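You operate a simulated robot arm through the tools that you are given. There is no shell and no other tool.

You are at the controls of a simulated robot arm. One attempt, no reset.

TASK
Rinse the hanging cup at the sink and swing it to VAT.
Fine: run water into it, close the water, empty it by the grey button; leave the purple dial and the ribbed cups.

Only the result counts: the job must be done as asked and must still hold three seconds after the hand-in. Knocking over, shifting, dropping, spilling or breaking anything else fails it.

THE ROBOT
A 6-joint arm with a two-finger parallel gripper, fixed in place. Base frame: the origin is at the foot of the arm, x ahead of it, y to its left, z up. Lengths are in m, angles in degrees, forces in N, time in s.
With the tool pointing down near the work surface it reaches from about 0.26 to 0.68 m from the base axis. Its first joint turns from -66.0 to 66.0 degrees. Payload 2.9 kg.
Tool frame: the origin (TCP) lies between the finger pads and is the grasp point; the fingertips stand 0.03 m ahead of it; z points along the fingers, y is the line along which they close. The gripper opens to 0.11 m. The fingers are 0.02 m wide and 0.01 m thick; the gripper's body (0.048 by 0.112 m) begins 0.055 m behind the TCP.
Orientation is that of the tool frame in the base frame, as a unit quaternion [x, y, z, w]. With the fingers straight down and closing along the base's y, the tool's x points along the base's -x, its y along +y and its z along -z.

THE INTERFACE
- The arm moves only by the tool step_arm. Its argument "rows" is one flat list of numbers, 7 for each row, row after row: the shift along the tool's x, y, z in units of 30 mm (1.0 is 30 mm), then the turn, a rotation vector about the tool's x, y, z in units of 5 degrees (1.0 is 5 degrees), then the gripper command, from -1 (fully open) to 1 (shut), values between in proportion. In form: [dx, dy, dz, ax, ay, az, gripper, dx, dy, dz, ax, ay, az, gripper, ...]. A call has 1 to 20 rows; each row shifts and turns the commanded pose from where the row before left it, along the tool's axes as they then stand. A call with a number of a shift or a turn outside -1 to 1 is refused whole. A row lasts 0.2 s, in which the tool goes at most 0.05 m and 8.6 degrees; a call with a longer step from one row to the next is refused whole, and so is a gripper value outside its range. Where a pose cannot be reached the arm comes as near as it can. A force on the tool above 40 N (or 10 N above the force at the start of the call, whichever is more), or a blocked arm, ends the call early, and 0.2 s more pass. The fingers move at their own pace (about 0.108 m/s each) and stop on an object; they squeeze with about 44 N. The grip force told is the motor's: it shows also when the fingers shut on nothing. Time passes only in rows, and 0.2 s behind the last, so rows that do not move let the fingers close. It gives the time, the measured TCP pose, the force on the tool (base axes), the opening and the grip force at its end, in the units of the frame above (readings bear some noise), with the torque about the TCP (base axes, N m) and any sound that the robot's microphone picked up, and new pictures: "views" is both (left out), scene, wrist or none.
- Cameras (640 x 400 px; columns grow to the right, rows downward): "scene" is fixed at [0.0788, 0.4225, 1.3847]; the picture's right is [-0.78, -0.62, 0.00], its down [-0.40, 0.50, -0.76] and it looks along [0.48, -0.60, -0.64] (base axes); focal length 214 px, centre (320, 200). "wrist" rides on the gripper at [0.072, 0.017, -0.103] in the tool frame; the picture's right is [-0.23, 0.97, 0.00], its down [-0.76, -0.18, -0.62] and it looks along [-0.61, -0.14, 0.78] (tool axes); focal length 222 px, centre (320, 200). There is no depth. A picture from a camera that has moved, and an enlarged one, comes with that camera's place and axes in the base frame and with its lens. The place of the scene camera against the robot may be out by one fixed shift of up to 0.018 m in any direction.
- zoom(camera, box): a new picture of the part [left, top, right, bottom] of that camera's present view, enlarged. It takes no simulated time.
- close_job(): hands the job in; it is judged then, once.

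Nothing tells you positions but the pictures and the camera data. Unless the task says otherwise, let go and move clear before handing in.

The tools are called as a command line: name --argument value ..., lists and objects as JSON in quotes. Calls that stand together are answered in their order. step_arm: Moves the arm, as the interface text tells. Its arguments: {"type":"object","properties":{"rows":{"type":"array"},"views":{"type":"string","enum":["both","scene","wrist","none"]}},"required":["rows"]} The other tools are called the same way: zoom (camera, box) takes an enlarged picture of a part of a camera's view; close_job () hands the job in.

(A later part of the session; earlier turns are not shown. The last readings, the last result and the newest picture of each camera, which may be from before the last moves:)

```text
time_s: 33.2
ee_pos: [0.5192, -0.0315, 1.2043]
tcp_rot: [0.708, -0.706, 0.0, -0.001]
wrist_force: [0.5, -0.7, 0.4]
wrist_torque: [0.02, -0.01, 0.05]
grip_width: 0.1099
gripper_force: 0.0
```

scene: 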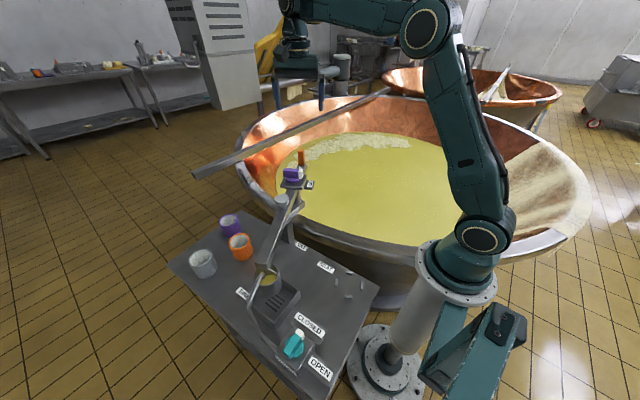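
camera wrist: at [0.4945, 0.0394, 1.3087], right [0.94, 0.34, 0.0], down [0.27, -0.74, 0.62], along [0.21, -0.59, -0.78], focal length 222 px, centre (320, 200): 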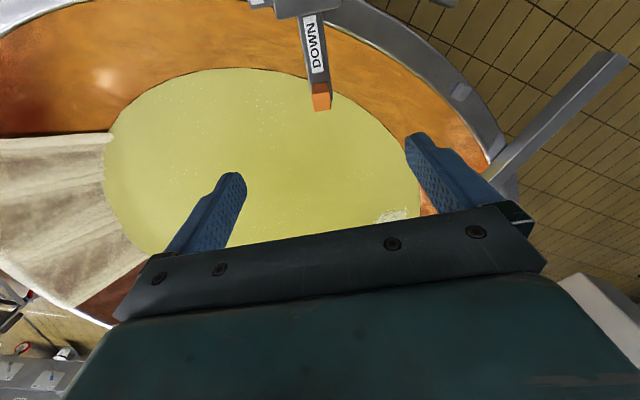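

step_arm --rows '[-0.762, 0.936, 0, 0, 0, 0, -1, -0.762, 0.936, 0, 0, 0, 0, -1, -0.762, 0.936, 0, 0, 0, 0, -1, -0.762, 0.936, 0, 0, 0, 0, -1, -0.762, 0.936, 0, 0, 0, 0, -1, -0.762, 0.936, 0, 0, 0, 0, -1, -0.762, 0.936, 0, 0, 0, 0, -1, -0.762, 0.936, 0, 0, 0, 0, -1, -0.762, 0.936, 0, 0, 0, 0, -1, -0.762, 0.936, 0, 0, 0, 0, -1, -0.762, 0.936, 0, 0, 0, 0, -1]' --views "both"

zoom --camera "wrist" --box '[220, 60, 440, 220]'

```text
time_s: 35.6
ee_pos: [0.2084, 0.2189, 1.2042]
tcp_rot: [0.707, -0.707, 0.001, -0.001]
wrist_force: [0.0, -0.9, 0.6]
wrist_torque: [0.01, 0.0, 0.03]
grip_width: 0.1101
gripper_force: 0.1
camera wrist: at [0.1933, 0.1469, 1.3081], right [-0.97, 0.23, 0.0], down [0.18, 0.76, 0.62], along [0.14, 0.61, -0.78], focal length 222 px, centre (320, 200)
```

scene: 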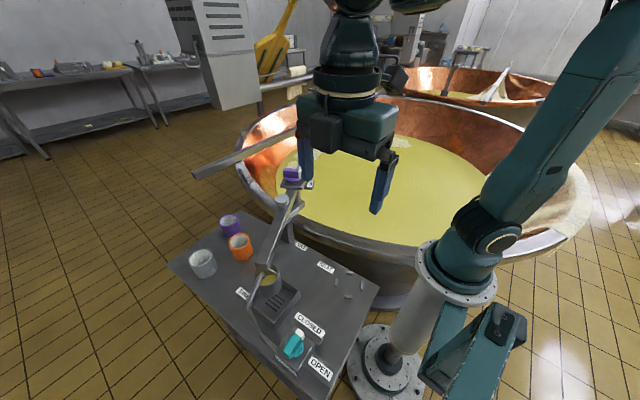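
wrist: 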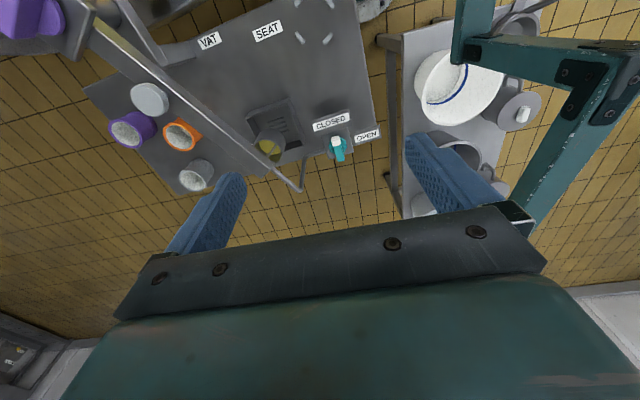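

```text
2.50 times, centred on (330, 140) of wrist
camera zoom: at [0.1933, 0.1469, 1.3081], right [-0.97, 0.23, 0.0], down [0.18, 0.76, 0.62], along [0.14, 0.61, -0.78], focal length 555 px, centre (295, 350)
```

zoom: 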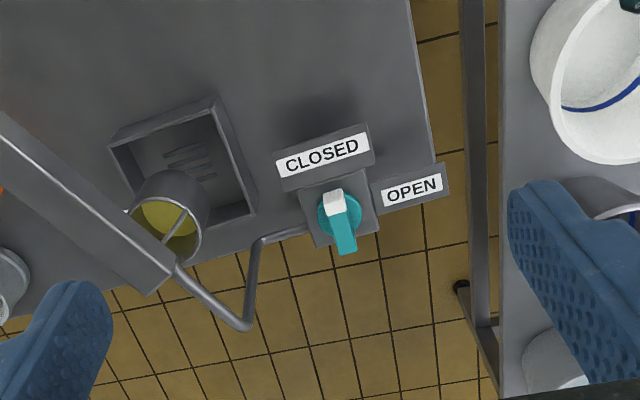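

zoom --camera "wrist" --box '[305, 105, 385, 165]'

zoom --camera "scene" --box '[265, 305, 345, 385]'

```text
6.67 times, centred on (345, 135) of wrist
camera zoom: at [0.1933, 0.1469, 1.3081], right [-0.97, 0.23, 0.0], down [0.18, 0.76, 0.62], along [0.14, 0.61, -0.78], focal length 1481 px, centre (153, 633)
```

zoom: 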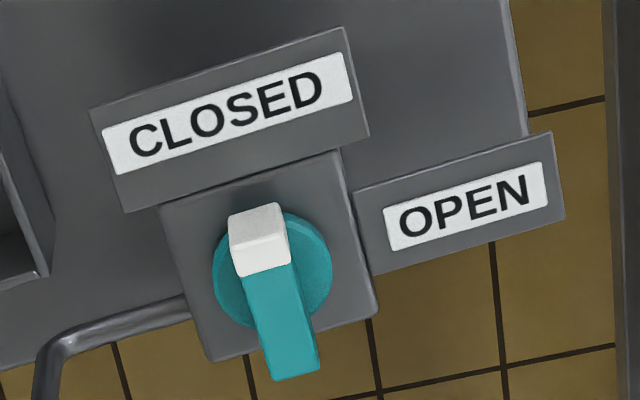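

```text
5.00 times, centred on (305, 345) of scene
camera zoom: at [0.0788, 0.4225, 1.3847], right [-0.78, -0.62, 0.0], down [-0.4, 0.5, -0.76], along [0.48, -0.6, -0.64], focal length 1072 px, centre (395, -525)
```

zoom: 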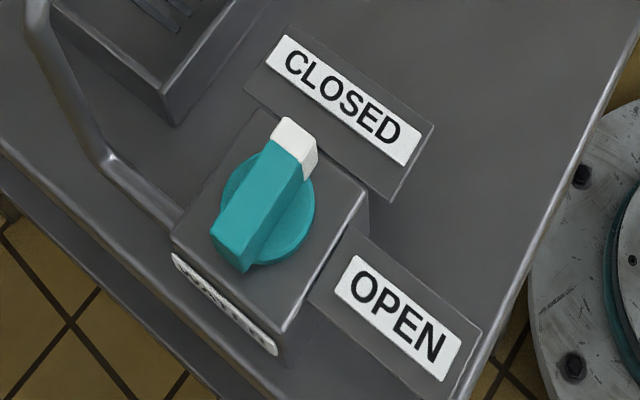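

The knob is clear now: a 46 mm bar centred at about (0.2013, 0.354), top at about z=0.898, white tip pointing to CLOSED (−y). OPEN lies toward −x, a 90° clockwise turn. I'll move above it with a partly closed gripper so I clear the spout pipe.

step_arm --rows '[-0.9, 0.047, 0, 0, 0, 0, -0.1, -0.9, 0.047, 0, 0, 0, 0, -0.1, -0.9, 0.047, 0, 0, 0, 0, -0.1, -0.9, 0.047, 0, 0, 0, 0, -0.1, -0.9, 0.047, 0, 0, 0, 0, -0.1, 0, 0, 1, 0, 0, 0, -0.1, 0, 0, 1, 0, 0, 0, -0.1, 0, 0, 1, 0, 0, 0, -0.1, 0, 0, 1, 0, 0, 0, -0.1, 0, 0, 1, 0, 0, 0, -0.1]' --views "both"

zoom --camera "wrist" --box '[220, 60, 420, 220]'

zoom --camera "scene" --box '[220, 220, 380, 380]'

```text
time_s: 37.8
ee_pos: [0.2048, 0.3545, 1.0531]
tcp_rot: [-0.707, 0.707, -0.001, 0.001]
wrist_force: [0.0, 0.6, -0.6]
wrist_torque: [-0.02, -0.01, -0.02]
grip_width: 0.0603
gripper_force: 0.1
camera wrist: at [0.1892, 0.2812, 1.1566], right [-0.97, 0.23, 0.0], down [0.18, 0.76, 0.62], along [0.14, 0.61, -0.78], focal length 222 px, centre (320, 200)
```

scene: 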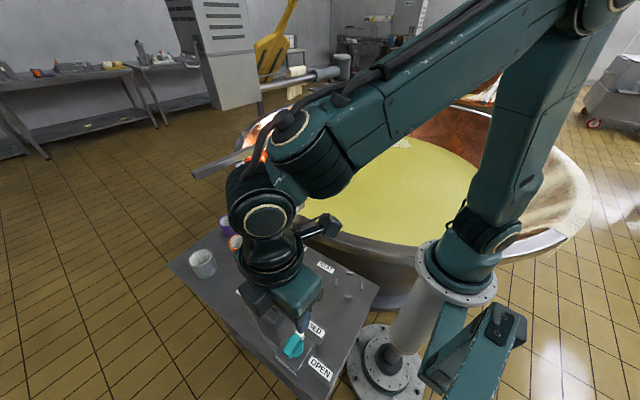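
wrist: 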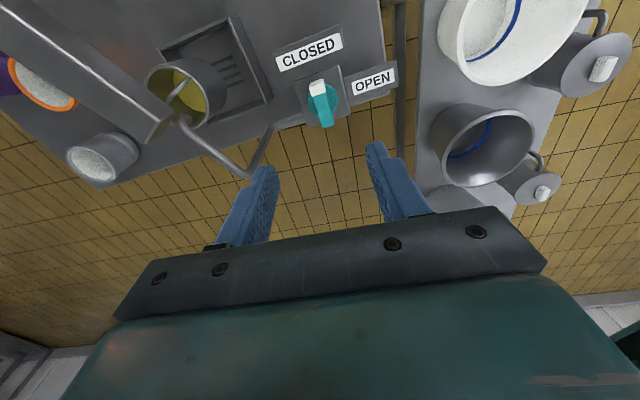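

```text
2.50 times, centred on (320, 140) of wrist
camera zoom: at [0.1892, 0.2812, 1.1566], right [-0.97, 0.23, 0.0], down [0.18, 0.76, 0.62], along [0.14, 0.61, -0.78], focal length 555 px, centre (320, 350)
```

zoom: 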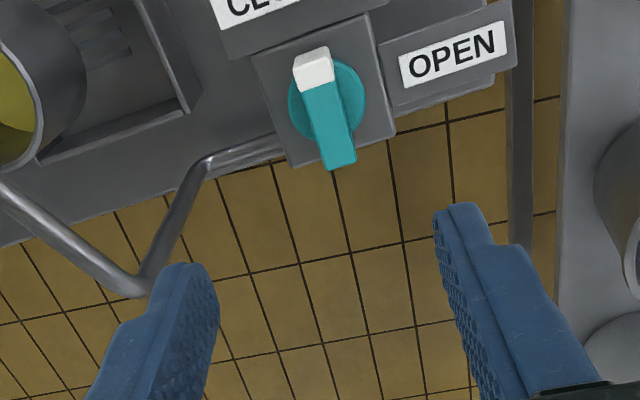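

```text
2.50 times, centred on (300, 300) of scene
camera zoom: at [0.0788, 0.4225, 1.3847], right [-0.78, -0.62, 0.0], down [-0.4, 0.5, -0.76], along [0.48, -0.6, -0.64], focal length 536 px, centre (370, -50)
```

zoom: 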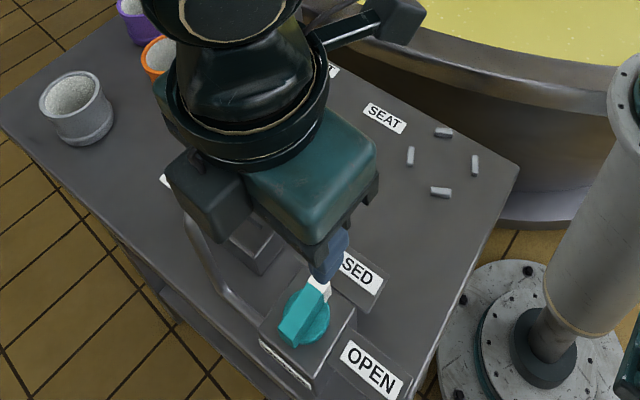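

zoom --camera "wrist" --box '[295, 70, 355, 130]'

```text
6.67 times, centred on (325, 100) of wrist
camera zoom: at [0.1892, 0.2812, 1.1566], right [-0.97, 0.23, 0.0], down [0.18, 0.76, 0.62], along [0.14, 0.61, -0.78], focal length 1481 px, centre (287, 867)
```

zoom: 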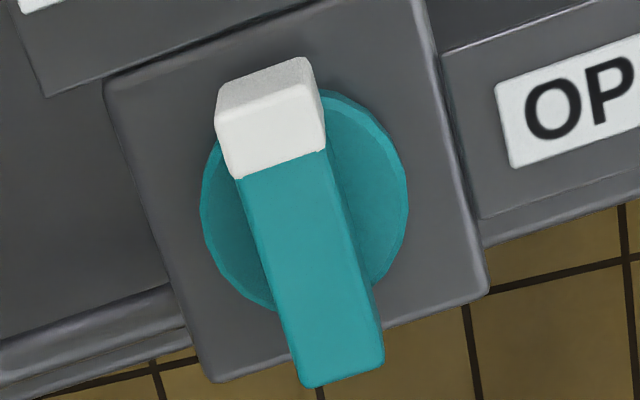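

The knob bar centre is confirmed at (0.2017, 0.3534), top 0.898, with the disk top at about 0.874. I'll descend to put the fingertips just above the disk.

step_arm --rows '[0.03, 0.1, 0.9, 0, 0, 0, -0.1, 0, 0, 1, 0, 0, 0, -0.1, 0, 0, 1, 0, 0, 0, -0.1, 0, 0, 1, 0, 0, 0, -0.1, 0, 0, 0.5, 0, 0, 0, -0.1, 0, 0, 0.42, 0, 0, 0, -0.1]' --views "both"

zoom --camera "wrist" --box '[240, 100, 400, 220]'

```text
time_s: 39.2
ee_pos: [0.2004, 0.3552, 0.9099]
tcp_rot: [0.708, -0.706, 0.0, -0.001]
wrist_force: [0.5, 0.0, 0.5]
wrist_torque: [-0.01, 0.02, 0.0]
grip_width: 0.0603
gripper_force: 0.0
camera wrist: at [0.1845, 0.2821, 1.0141], right [-0.97, 0.23, 0.0], down [0.18, 0.76, 0.62], along [0.14, 0.61, -0.78], focal length 222 px, centre (320, 200)
```

scene: 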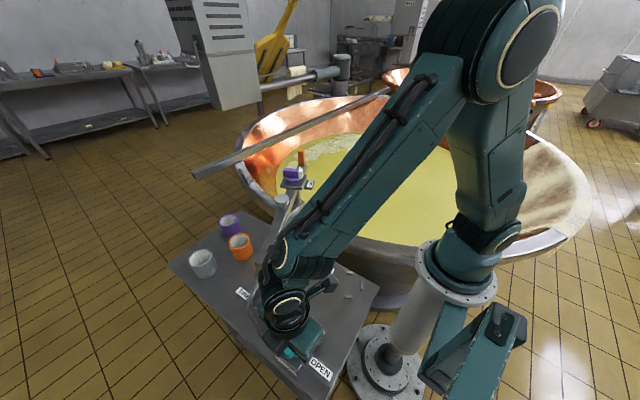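
wrist: 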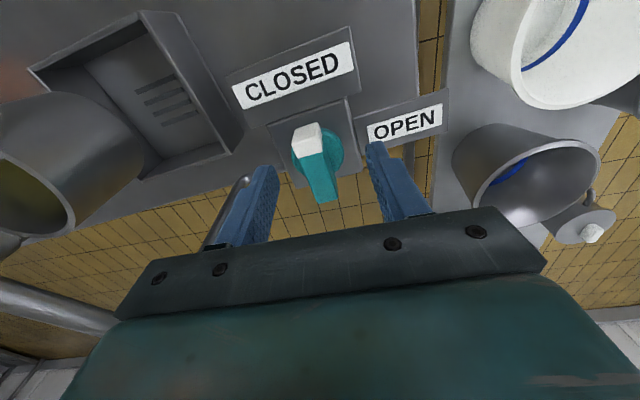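

```text
3.33 times, centred on (320, 160) of wrist
camera zoom: at [0.1845, 0.2821, 1.0141], right [-0.97, 0.23, 0.0], down [0.18, 0.76, 0.62], along [0.14, 0.61, -0.78], focal length 740 px, centre (320, 333)
```

zoom: 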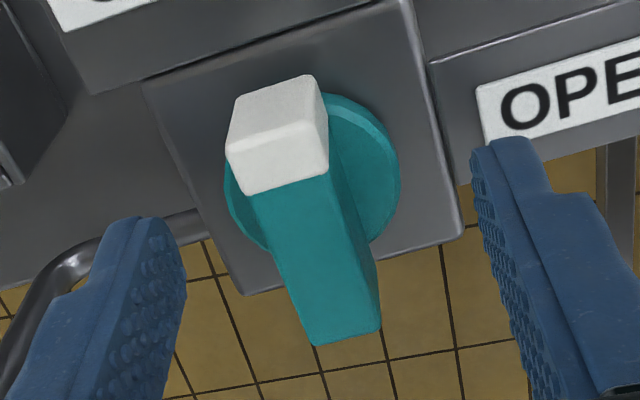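

The fingers flank the bar correctly, so I'll close on it.

step_arm --rows '[0, 0, 0.06, 0, 0, 0, 0.2, 0, 0, 0, 0, 0, 0, 0.5, 0, 0, 0, 0, 0, 0, 0.8, 0, 0, 0, 0, 0, 0, 1, 0, 0, 0, 0, 0, 0, 1]' --views "wrist"

```text
time_s: 40.4
ee_pos: [0.2019, 0.3539, 0.9082]
tcp_rot: [-0.706, 0.708, 0.0, 0.002]
wrist_force: [20.3, -7.2, -6.2]
wrist_torque: [0.51, -0.07, -0.03]
grip_width: 0.016
gripper_force: 45.0
camera wrist: at [0.1856, 0.2816, 1.012], right [-0.97, 0.23, 0.0], down [0.18, 0.76, 0.62], along [0.15, 0.61, -0.78], focal length 222 px, centre (320, 200)
```

wrist: 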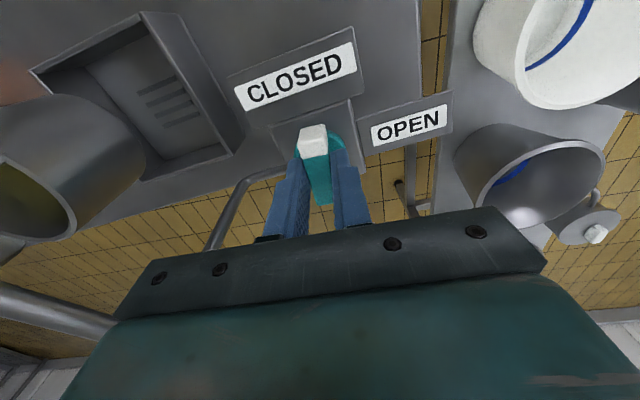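

The knob is gripped at 16 mm. I'll trim out the small side load and start turning toward OPEN.

step_arm --rows '[0.04, -0.05, 0, 0, 0, 0, 1, 0, 0, 0, 0, 0, 0.6, 1, 0, 0, 0, 0, 0, 1, 1, 0, 0, 0, 0, 0, 1, 1]' --views "both"

```text
time_s: 41.4
ee_pos: [0.2026, 0.3535, 0.9088]
tcp_rot: [-0.622, 0.783, 0.001, 0.002]
wrist_force: [16.6, 11.5, -6.1]
wrist_torque: [-0.91, -0.09, 0.01]
grip_width: 0.0157
gripper_force: 45.2
camera wrist: at [0.1701, 0.2868, 1.0119], right [-0.9, 0.44, 0.0], down [0.34, 0.7, 0.63], along [0.28, 0.56, -0.78], focal length 222 px, centre (320, 200)
```

scene: 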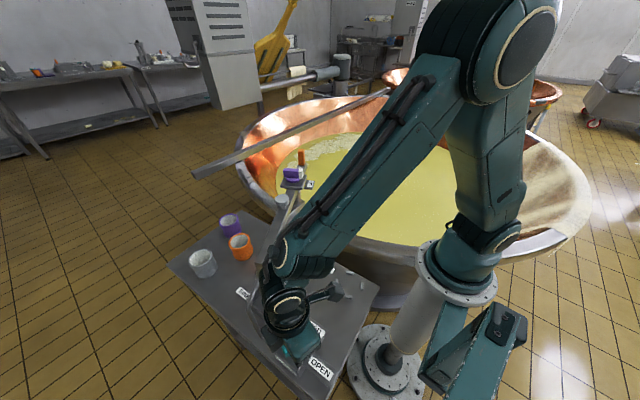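
wrist: 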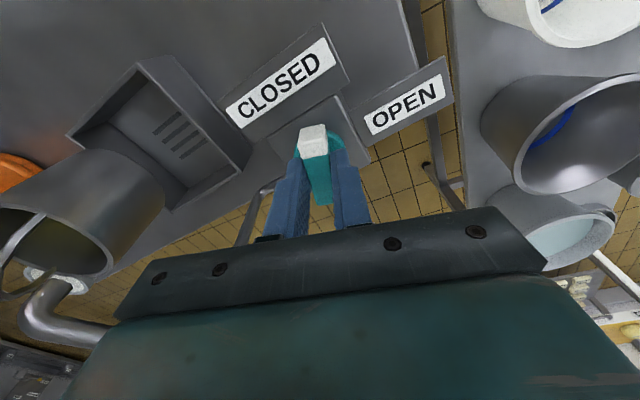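

The knob follows the gripper. I'll continue turning toward OPEN with another small trim.

step_arm --rows '[-0.035, -0.033, 0, 0, 0, 1, 1, 0, 0, 0, 0, 0, 1, 1, 0, 0, 0, 0, 0, 1, 1, 0, 0, 0, 0, 0, 1, 1, 0, 0, 0, 0, 0, 1, 1, 0, 0, 0, 0, 0, 1, 1]' --views "wrist"

```text
time_s: 42.8
ee_pos: [0.2008, 0.3534, 0.9087]
tcp_rot: [-0.4, 0.917, 0.001, 0.0]
wrist_force: [-9.0, 7.3, 21.9]
wrist_torque: [-0.59, 0.7, 0.0]
grip_width: 0.0156
gripper_force: 45.2
camera wrist: at [0.141, 0.3125, 1.0121], right [-0.56, 0.83, 0.0], down [0.65, 0.44, 0.62], along [0.52, 0.35, -0.78], focal length 222 px, centre (320, 200)
```

wrist: 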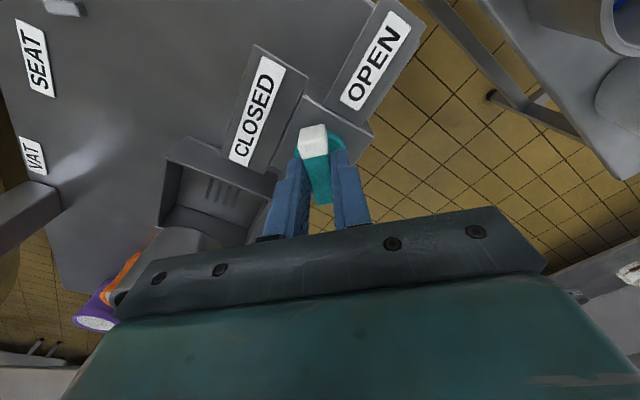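

It's halfway there. I'll trim slightly upward and continue.

step_arm --rows '[0, 0.025, -0.04, 0, 0, 1, 1, 0, 0, 0, 0, 0, 1, 1, 0, 0, 0, 0, 0, 1, 1, 0, 0, 0, 0, 0, 1, 1, 0, 0, 0, 0, 0, 1, 1]' --views "both"

```text
time_s: 44.0
ee_pos: [0.2015, 0.354, 0.9077]
tcp_rot: [-0.19, 0.982, 0.0, 0.0]
wrist_force: [-13.4, 7.2, -3.8]
wrist_torque: [0.66, -0.85, 0.04]
grip_width: 0.0159
gripper_force: 45.1
camera wrist: at [0.1289, 0.3432, 1.0122], right [-0.15, 0.99, 0.0], down [0.77, 0.12, 0.62], along [0.62, 0.1, -0.78], focal length 222 px, centre (320, 200)
```

scene: 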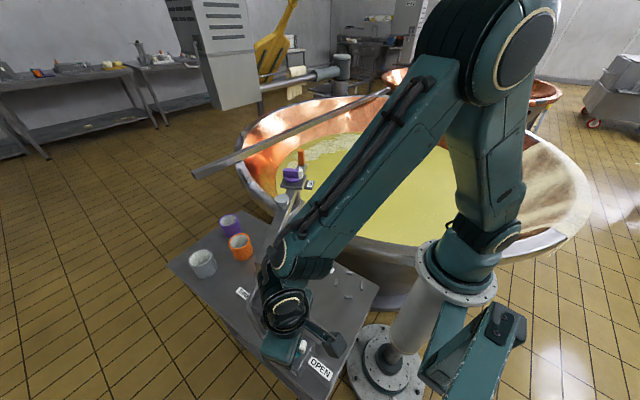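
wrist: 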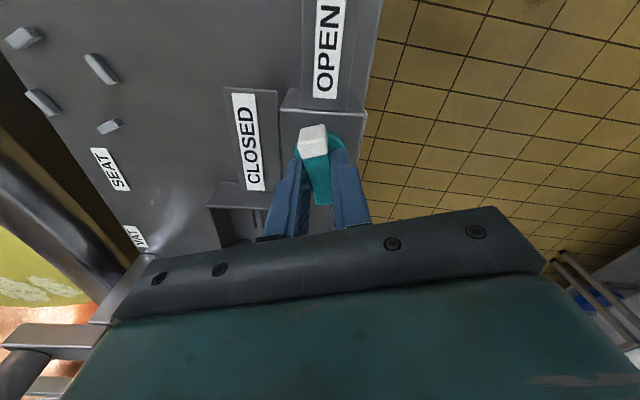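

step_arm --rows '[0, 0.025, 0, 0, 0, 1, 1, 0, 0, 0, 0, 0, 1, 1, 0, 0, 0, 0, 0, 1, 1, 0, 0, 0, 0, 0, 1, 1]' --views "both"

zoom --camera "scene" --box '[220, 220, 340, 360]'

```text
time_s: 45.0
ee_pos: [0.2, 0.3545, 0.9082]
tcp_rot: [-0.018, 1.0, 0.0, 0.0]
wrist_force: [-3.5, 4.9, -10.5]
wrist_torque: [0.13, 0.05, 1.26]
grip_width: 0.0168
gripper_force: 44.9
camera wrist: at [0.1293, 0.3692, 1.0121], right [0.19, 0.98, 0.0], down [0.77, -0.15, 0.62], along [0.61, -0.12, -0.78], focal length 222 px, centre (320, 200)
```

scene: 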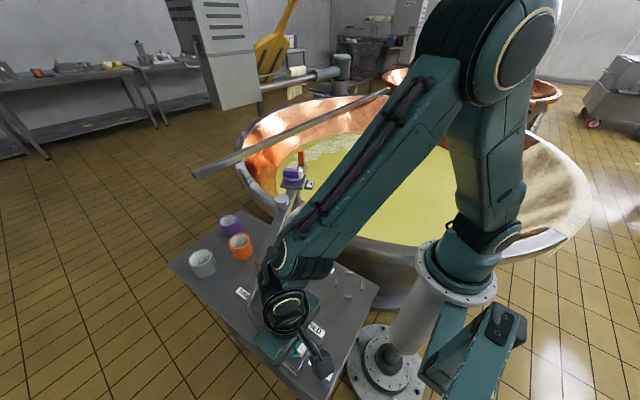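
wrist: 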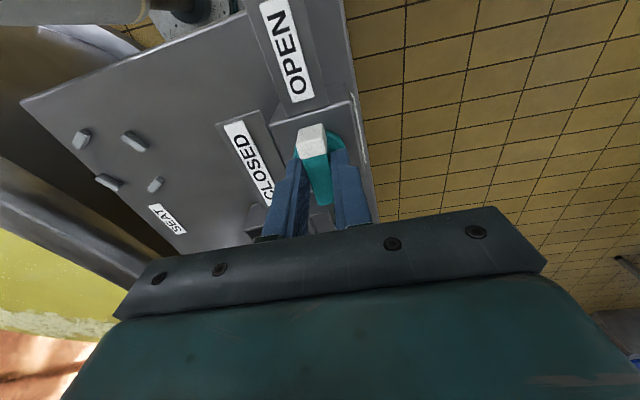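

```text
2.86 times, centred on (280, 290) of scene
camera zoom: at [0.0787, 0.4227, 1.3846], right [-0.78, -0.62, 0.0], down [-0.4, 0.5, -0.76], along [0.48, -0.6, -0.64], focal length 613 px, centre (434, -57)
```

zoom: 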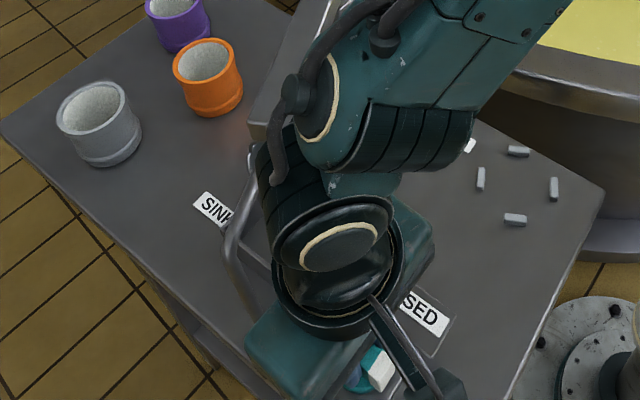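

zoom --camera "scene" --box '[240, 235, 300, 285]'

zoom --camera "scene" --box '[270, 320, 340, 390]'

```text
8.00 times, centred on (270, 260) of scene
camera zoom: at [0.0787, 0.4227, 1.3846], right [-0.78, -0.62, 0.0], down [-0.4, 0.5, -0.76], along [0.48, -0.6, -0.64], focal length 1716 px, centre (720, -280)
```

zoom: 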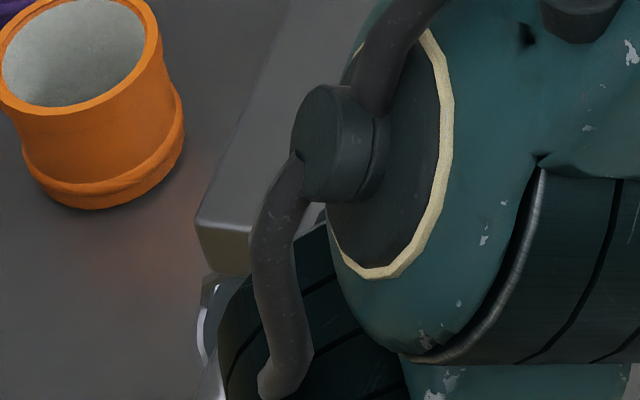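

```text
5.71 times, centred on (305, 355) of scene
camera zoom: at [0.0787, 0.4227, 1.3846], right [-0.78, -0.62, 0.0], down [-0.4, 0.5, -0.76], along [0.48, -0.6, -0.64], focal length 1226 px, centre (406, -686)
```

zoom: 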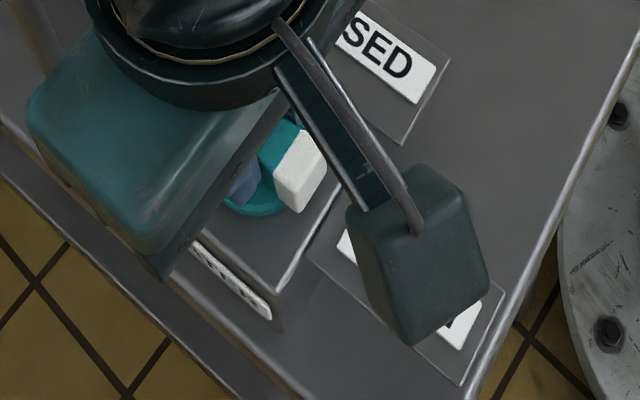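

The knob's white tip now points to OPEN, with torque showing it is at its stop. I'll release it and rise a little to check the water running into the cup.

step_arm --rows '[0, 0, 0, 0, 0, 0, 0.3, 0, 0, 0, 0, 0, 0, -0.1, 0, 0, -1, 0, 0, 0, -0.1, 0, 0, -1, 0, 0, 0, -0.1, 0, 0, -1, 0, 0, 0, -0.1, 0, 0, -1, 0, 0, 0, -0.1]' --views "both"

zoom --camera "wrist" --box '[160, 60, 400, 220]'

zoom --camera "scene" --box '[230, 220, 350, 370]'

```text
time_s: 46.4
ee_pos: [0.2001, 0.3562, 1.0292]
tcp_rot: [-0.018, 1.0, 0.0, 0.0]
wrist_force: [0.4, -0.3, 0.3]
wrist_torque: [0.0, -0.02, 0.03]
grip_width: 0.0605
gripper_force: 0.1
camera wrist: at [0.1286, 0.3696, 1.1333], right [0.19, 0.98, 0.0], down [0.77, -0.15, 0.62], along [0.61, -0.12, -0.78], focal length 222 px, centre (320, 200)
```

scene: 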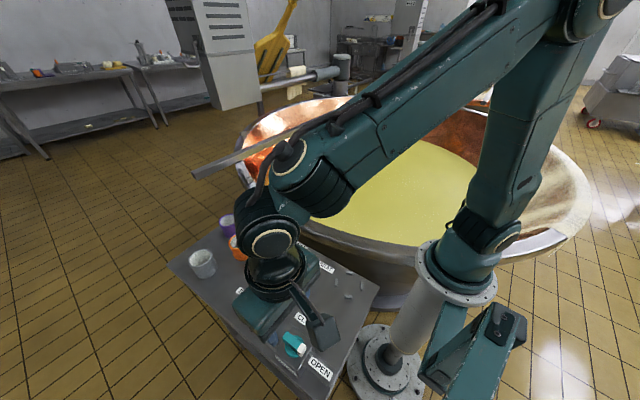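
wrist: 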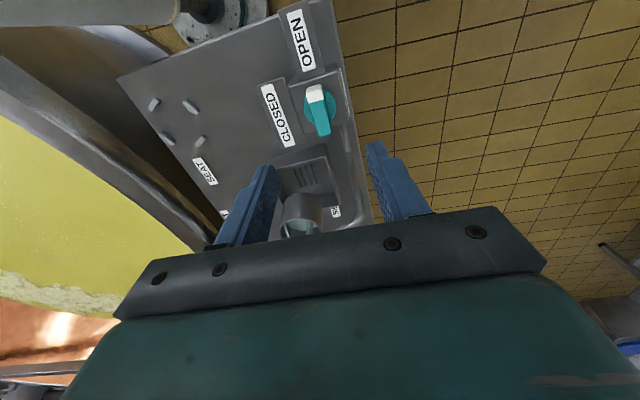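

```text
2.50 times, centred on (280, 140) of wrist
camera zoom: at [0.1286, 0.3696, 1.1333], right [0.19, 0.98, 0.0], down [0.77, -0.15, 0.62], along [0.61, -0.12, -0.78], focal length 555 px, centre (420, 350)
```

zoom: 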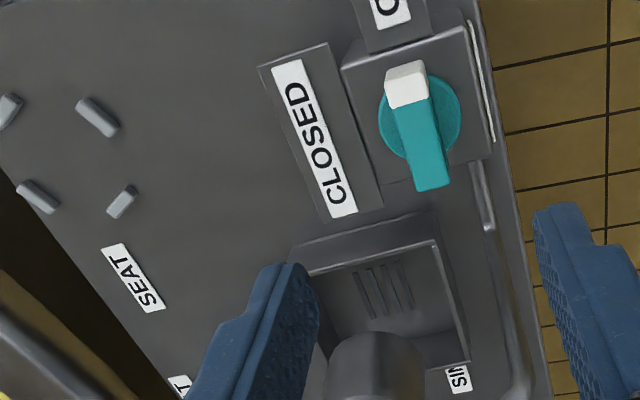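

```text
2.67 times, centred on (290, 295) of scene
camera zoom: at [0.0788, 0.4225, 1.3847], right [-0.78, -0.62, 0.0], down [-0.4, 0.5, -0.76], along [0.48, -0.6, -0.64], focal length 572 px, centre (400, -53)
```

zoom: 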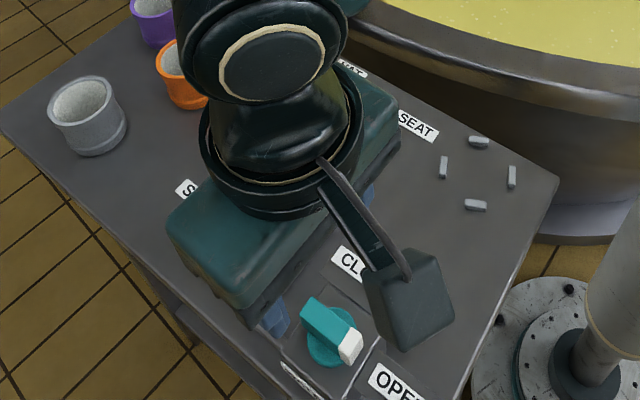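

zoom --camera "wrist" --box '[255, 160, 355, 245]'

```text
4.71 times, centred on (305, 202) of wrist
camera zoom: at [0.1286, 0.3696, 1.1333], right [0.19, 0.98, 0.0], down [0.77, -0.15, 0.62], along [0.61, -0.12, -0.78], focal length 1045 px, centre (391, 188)
```

zoom: 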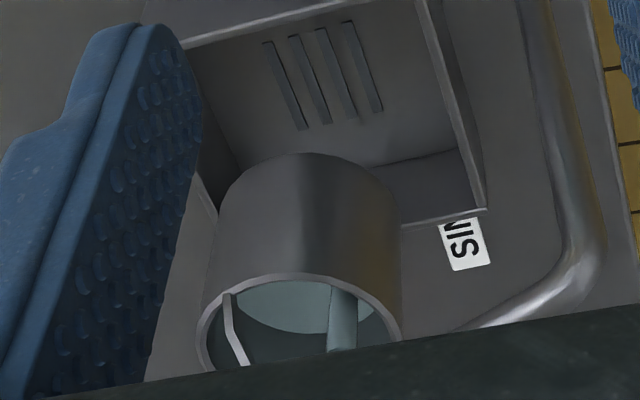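

Water is streaming into the cup and the contents have changed from yellow to clear water. I'll go back down to the knob and close the tap.

step_arm --rows '[-0.05, -0.08, 0.9, 0, 0, 0, -0.1, 0, 0, 1, 0, 0, 0, -0.1, 0, 0, 1, 0, 0, 0, -0.1, 0, 0, 0.7, 0, 0, 0, -0.1, 0, 0, 0.4, 0, 0, 0, -0.1]' --views "wrist"

zoom --camera "wrist" --box '[240, 100, 400, 220]'

```text
time_s: 47.6
ee_pos: [0.2026, 0.3523, 0.9082]
tcp_rot: [-0.018, 1.0, 0.001, 0.0]
wrist_force: [0.2, 0.2, -0.6]
wrist_torque: [-0.01, 0.03, -0.05]
grip_width: 0.0606
gripper_force: 0.0
camera wrist: at [0.1313, 0.3672, 1.0121], right [0.19, 0.98, 0.0], down [0.77, -0.15, 0.62], along [0.61, -0.12, -0.78], focal length 222 px, centre (320, 200)
```

wrist: 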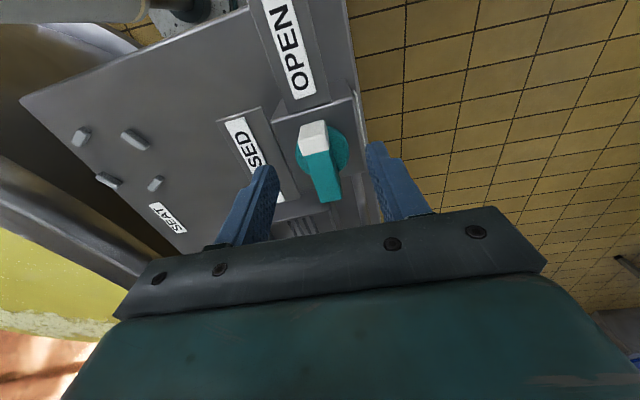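

```text
3.33 times, centred on (320, 160) of wrist
camera zoom: at [0.1313, 0.3672, 1.0121], right [0.19, 0.98, 0.0], down [0.77, -0.15, 0.62], along [0.61, -0.12, -0.78], focal length 740 px, centre (320, 333)
```

zoom: 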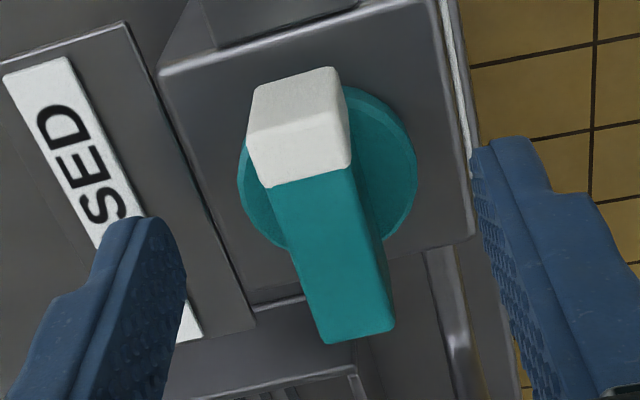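

step_arm --rows '[0, 0, 0, 0, 0, 0, 0.3, 0, 0, 0, 0, 0, 0, 0.8, 0, 0, 0, 0, 0, 0, 1, 0, 0, 0, 0, 0, 0, 1, 0, 0, 0, 0, 0, -1, 1, 0, 0, 0, 0, 0, -1, 1, 0, 0, 0, 0, 0, -1, 1, 0, 0, 0, 0, 0, -1, 1]' --views "wrist"

```text
time_s: 49.4
ee_pos: [0.2043, 0.3554, 0.9089]
tcp_rot: [-0.193, 0.981, 0.004, 0.002]
wrist_force: [1.8, 33.9, -21.5]
wrist_torque: [0.0, 0.47, -0.07]
grip_width: 0.0158
gripper_force: 45.1
camera wrist: at [0.1308, 0.3427, 1.0123], right [-0.16, 0.99, 0.01], down [0.77, 0.12, 0.63], along [0.62, 0.11, -0.78], focal length 222 px, centre (320, 200)
```

wrist: 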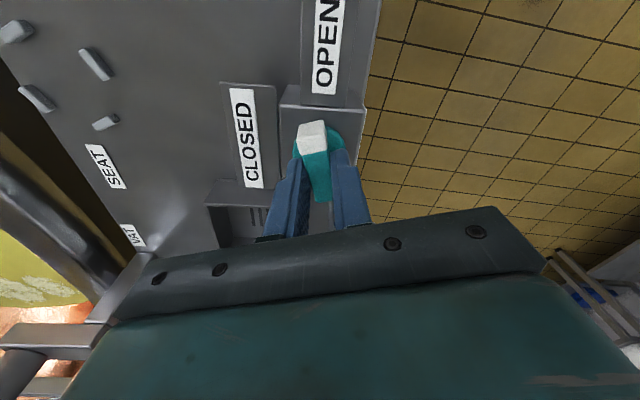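

I'll trim out the side load (the tool is about 2.5 mm off the knob axis) and continue closing.

step_arm --rows '[-0.031, 0.077, 0.03, 0, 0, 0, 1, 0, 0, 0, 0, 0, -1, 1, 0, 0, 0, 0, 0, -1, 1, 0, 0, 0, 0, 0, -1, 1, 0, 0, 0, 0, 0, -1, 1]' --views "none"

```text
time_s: 50.6
ee_pos: [0.2032, 0.3552, 0.9096]
tcp_rot: [-0.359, 0.933, 0.001, 0.002]
wrist_force: [-2.7, 9.9, 20.6]
wrist_torque: [0.95, -0.76, -0.02]
grip_width: 0.0157
gripper_force: 45.1
```

step_arm --rows '[-0.018, 0.02, -0.025, 0, 0, -1, 1, 0, 0, 0, 0, 0, -1, 1, 0, 0, 0, 0, 0, -1, 1, 0, 0, 0, 0, 0, -1, 1, 0, 0, 0, 0, 0, -1, 1]' --views "none"

```text
time_s: 51.8
ee_pos: [0.2023, 0.3559, 0.9091]
tcp_rot: [-0.552, 0.834, 0.001, -0.001]
wrist_force: [2.5, 10.1, 5.9]
wrist_torque: [0.81, -0.2, -0.02]
grip_width: 0.0158
gripper_force: 44.9
```

step_arm --rows '[0, 0, 0, 0, 0, -1, 1, 0, 0, 0, 0, 0, -1, 1, 0, 0, 0, 0, 0, -1, 1, 0, 0, 0, 0, 0, -1, 1, 0, 0, 0, 0, 0, -0.8, 1]' --views "wrist"

zoom --camera "wrist" --box '[0, 60, 400, 340]'

```text
time_s: 53.0
ee_pos: [0.2012, 0.3563, 0.9084]
tcp_rot: [0.715, -0.699, -0.001, 0.0]
wrist_force: [-9.6, 8.0, -0.6]
wrist_torque: [0.92, 0.2, -0.02]
grip_width: 0.0159
gripper_force: 45.4
camera wrist: at [0.1881, 0.2837, 1.0126], right [-0.98, 0.21, 0.0], down [0.16, 0.77, 0.62], along [0.13, 0.61, -0.78], focal length 222 px, centre (320, 200)
```

wrist: 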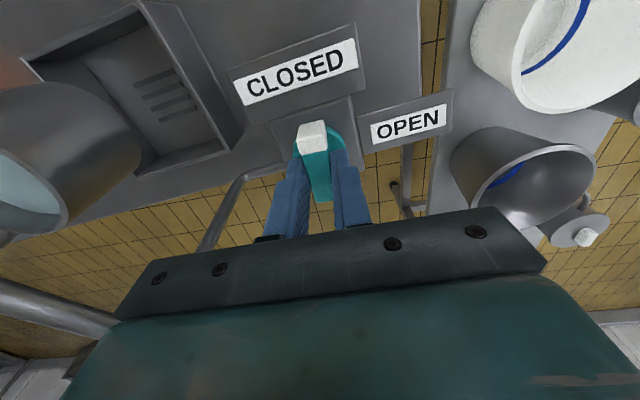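

```text
1.43 times, centred on (200, 200) of wrist
camera zoom: at [0.1881, 0.2837, 1.0126], right [-0.98, 0.21, 0.0], down [0.16, 0.77, 0.62], along [0.13, 0.61, -0.78], focal length 317 px, centre (491, 200)
```

zoom: 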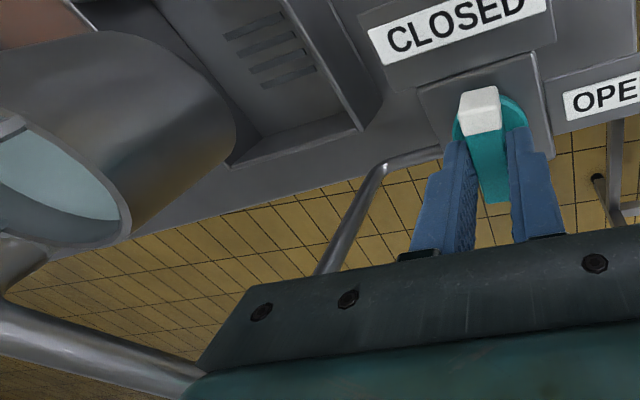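

step_arm --rows '[0, 0, 0, 0, 0, -0.4, 1, 0, 0, 0, 0, 0, -0.4, 1]' --views "wrist"

```text
time_s: 53.6
ee_pos: [0.2022, 0.3556, 0.9096]
tcp_rot: [0.738, -0.675, 0.0, 0.0]
wrist_force: [-12.9, 6.7, 10.1]
wrist_torque: [-0.9, 0.27, -0.22]
grip_width: 0.0157
gripper_force: 44.9
camera wrist: at [0.1929, 0.2828, 1.0126], right [-0.99, 0.14, 0.0], down [0.11, 0.77, 0.62], along [0.09, 0.62, -0.78], focal length 222 px, centre (320, 200)
```

wrist: 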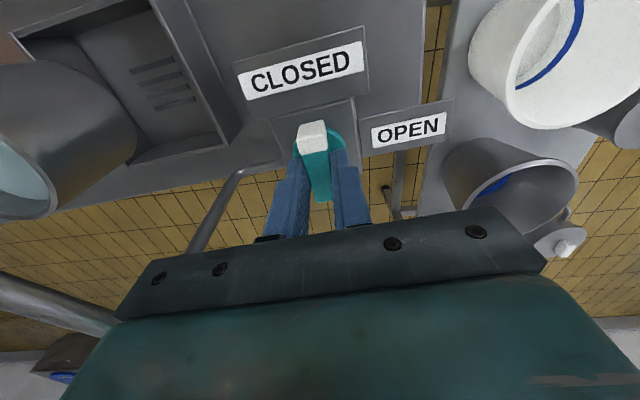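

The torque is building at about −95°, so the knob is at its CLOSED stop. I'll release it, rise, and check that the stream has stopped.

step_arm --rows '[0, 0, 0, 0, 0, 0, 0.3, 0, 0, 0, 0, 0, 0, -0.1, 0, 0, 0, 0, 0, 0, -0.1, 0, 0, -1, 0, 0, 0, -0.1, 0, 0, -1, 0, 0, 0, -0.1, 0, 0, -1, 0, 0, 0, -0.1, 0, 0, -1, 0, 0, 0, -0.1, 0, 0, -1, 0, 0, 0, -0.1, 0, 0, -1, 0, 0, 0, -0.1]' --views "both"

zoom --camera "wrist" --box '[120, 20, 400, 200]'

zoom --camera "wrist" --box '[100, 60, 220, 160]'

```text
time_s: 55.6
ee_pos: [0.2034, 0.3561, 1.0903]
tcp_rot: [0.738, -0.675, 0.0, 0.0]
wrist_force: [0.5, 0.0, 0.3]
wrist_torque: [-0.02, 0.0, 0.0]
grip_width: 0.0602
gripper_force: 0.0
camera wrist: at [0.194, 0.2819, 1.1939], right [-0.99, 0.14, 0.0], down [0.11, 0.77, 0.62], along [0.09, 0.62, -0.78], focal length 222 px, centre (320, 200)
```

scene: 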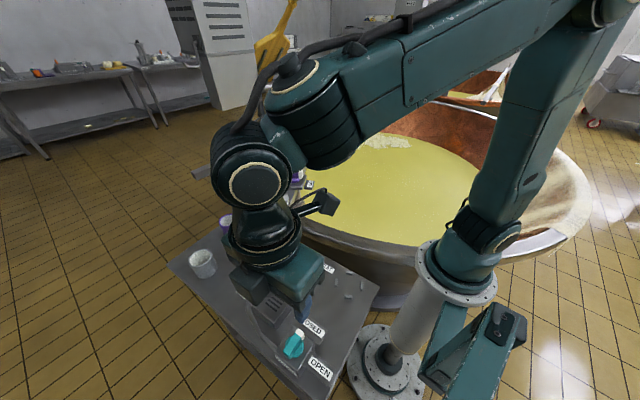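
wrist: 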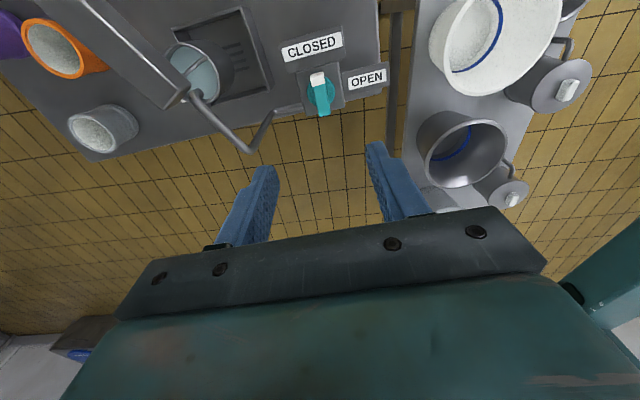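

```text
2.22 times, centred on (260, 110) of wrist
camera zoom: at [0.194, 0.2819, 1.1939], right [-0.99, 0.14, 0.0], down [0.11, 0.77, 0.62], along [0.09, 0.62, -0.78], focal length 494 px, centre (453, 400)
```

zoom: 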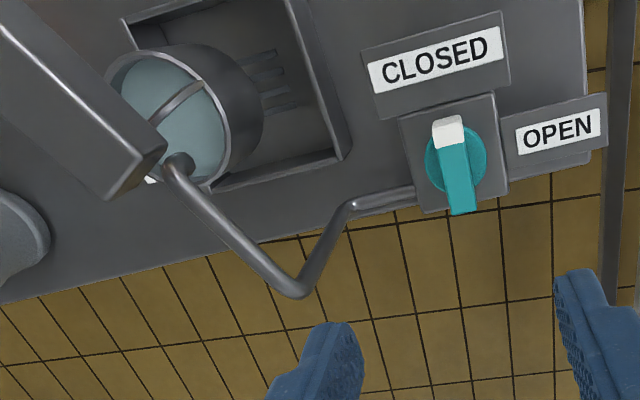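

```text
4.00 times, centred on (160, 110) of wrist
camera zoom: at [0.194, 0.2819, 1.1939], right [-0.99, 0.14, 0.0], down [0.11, 0.77, 0.62], along [0.09, 0.62, -0.78], focal length 888 px, centre (960, 560)
```

zoom: 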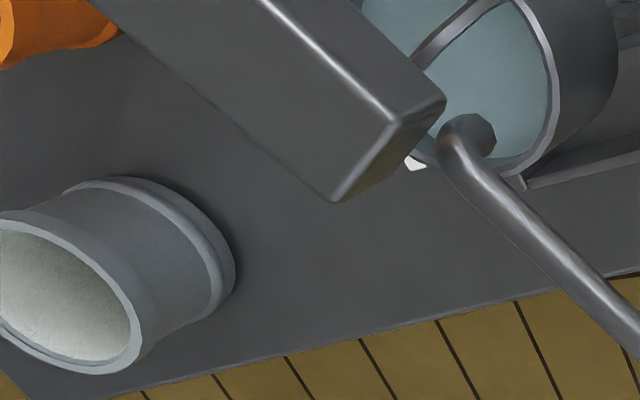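

The tap is closed, there's no stream, and the cup is full of clear water. Next is the grey button, now near (0.402, 0.168), so I'll close the fingers and move above it at a safe height.

step_arm --rows '[0, 0, -1, 0, 0, 1, 1, 0, 0, -1, 0, 0, 0, 1, 0, 0, -1, 0, 0, 0, 1, 0, 0, -0.7, 0, 0, 0, 1, 0.895, -0.946, 0, 0, 0, 0, 1, 0.895, -0.946, 0, 0, 0, 0, 1, 0.895, -0.946, 0, 0, 0, 0, 1, 0.895, -0.946, 0, 0, 0, 0, 1, 0.895, -0.946, 0, 0, 0, 0, 1, 0.895, -0.946, 0, 0, 0, 0, 1, 0.895, -0.946, 0, 0, 0, 0, 1]' --views "both"

zoom --camera "scene" --box '[220, 140, 360, 300]'

zoom --camera "wrist" --box '[220, 60, 420, 220]'

```text
time_s: 58.0
ee_pos: [0.3994, 0.1677, 1.2006]
tcp_rot: [0.708, -0.706, 0.0, 0.0]
wrist_force: [0.4, 0.4, 0.2]
wrist_torque: [0.02, 0.0, 0.01]
grip_width: 0.0002
gripper_force: 37.4
camera wrist: at [0.384, 0.0947, 1.3044], right [-0.97, 0.23, 0.0], down [0.18, 0.76, 0.62], along [0.14, 0.61, -0.78], focal length 222 px, centre (320, 200)
```

scene: 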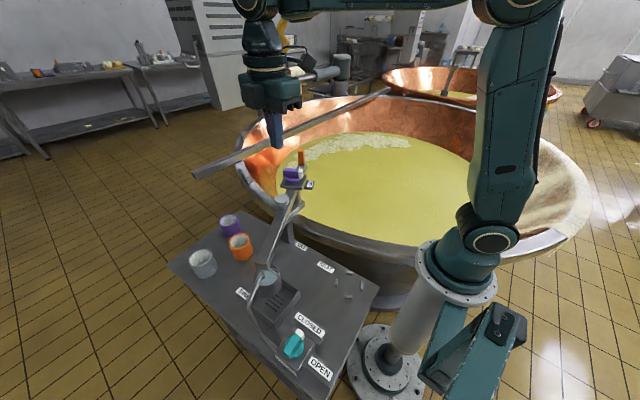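
wrist: 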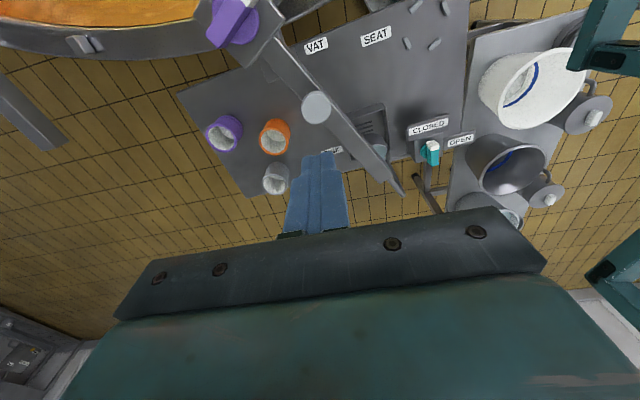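

```text
2.50 times, centred on (290, 220) of scene
camera zoom: at [0.0787, 0.4225, 1.3847], right [-0.78, -0.62, 0.0], down [-0.4, 0.5, -0.76], along [0.48, -0.6, -0.64], focal length 536 px, centre (395, 150)
```

zoom: 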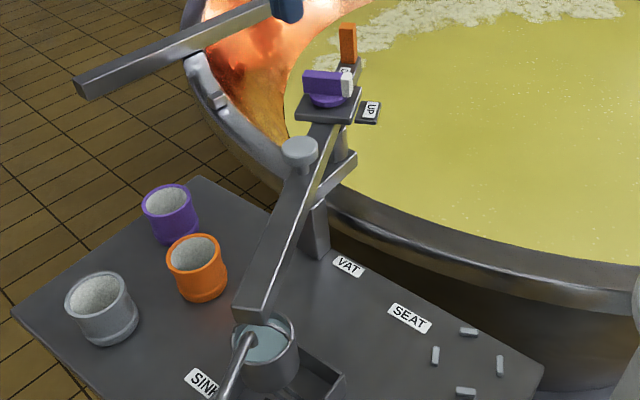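

```text
2.50 times, centred on (320, 140) of wrist
camera zoom: at [0.384, 0.0947, 1.3044], right [-0.97, 0.23, 0.0], down [0.18, 0.76, 0.62], along [0.14, 0.61, -0.78], focal length 555 px, centre (320, 350)
```

zoom: 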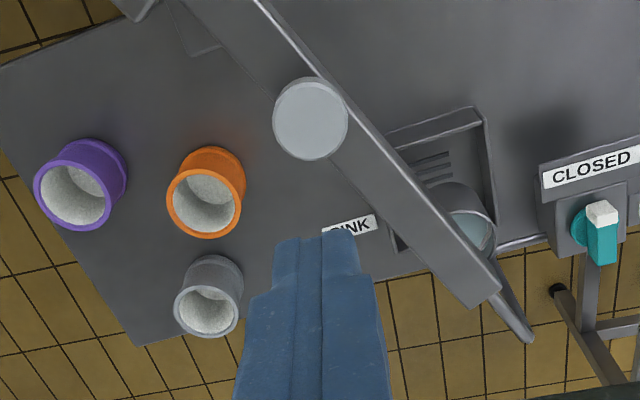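

The button top is at (0.4045, 0.172, about 1.029). I'll descend until the fingertips are just above it.

step_arm --rows '[-0.143, -0.17, 0.9, 0, 0, 0, 1, 0, 0, 1, 0, 0, 0, 1, 0, 0, 1, 0, 0, 0, 1, 0, 0, 0.7, 0, 0, 0, 1, 0, 0, 0.5, 0, 0, 0, 1]' --views "both"

zoom --camera "wrist" --box '[240, 80, 480, 240]'

zoom --camera "scene" --box '[230, 150, 350, 300]'

```text
time_s: 59.2
ee_pos: [0.4072, 0.173, 1.0783]
tcp_rot: [0.708, -0.707, 0.001, 0.0]
wrist_force: [-0.8, -0.3, -0.5]
wrist_torque: [-0.01, -0.01, -0.02]
grip_width: 0.0001
gripper_force: 37.7
camera wrist: at [0.3911, 0.0998, 1.1819], right [-0.97, 0.23, 0.0], down [0.18, 0.76, 0.62], along [0.14, 0.61, -0.78], focal length 222 px, centre (320, 200)
```

scene: 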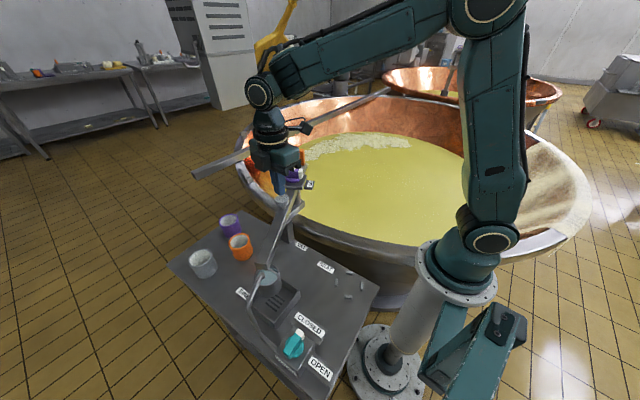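
wrist: 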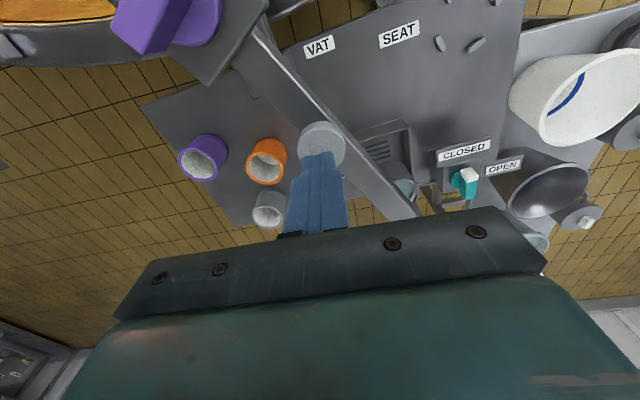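

```text
2.50 times, centred on (360, 160) of wrist
camera zoom: at [0.3911, 0.0998, 1.1819], right [-0.97, 0.23, 0.0], down [0.18, 0.76, 0.62], along [0.14, 0.61, -0.78], focal length 555 px, centre (220, 300)
```

zoom: 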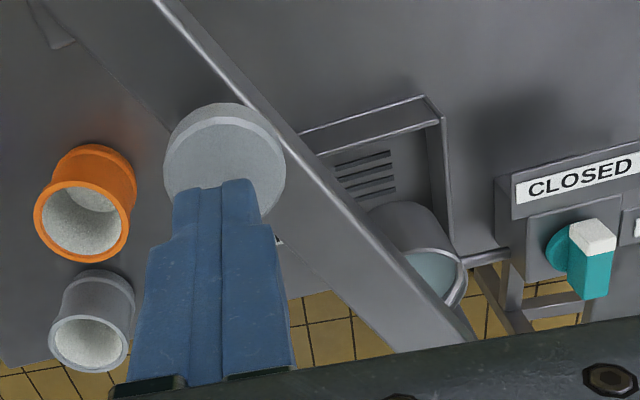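

```text
2.67 times, centred on (290, 225) of scene
camera zoom: at [0.0788, 0.4225, 1.3847], right [-0.78, -0.62, 0.0], down [-0.4, 0.5, -0.76], along [0.48, -0.6, -0.64], focal length 572 px, centre (400, 133)
```

zoom: 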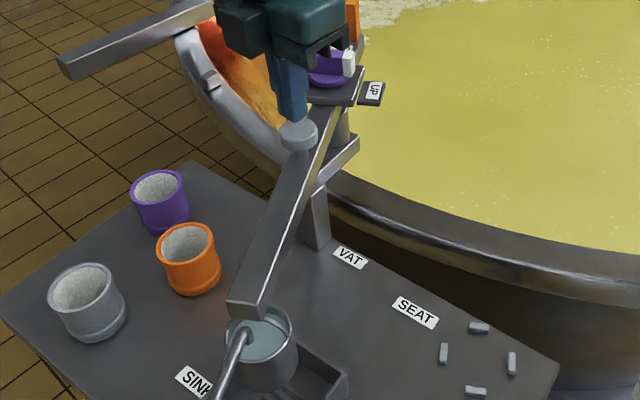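

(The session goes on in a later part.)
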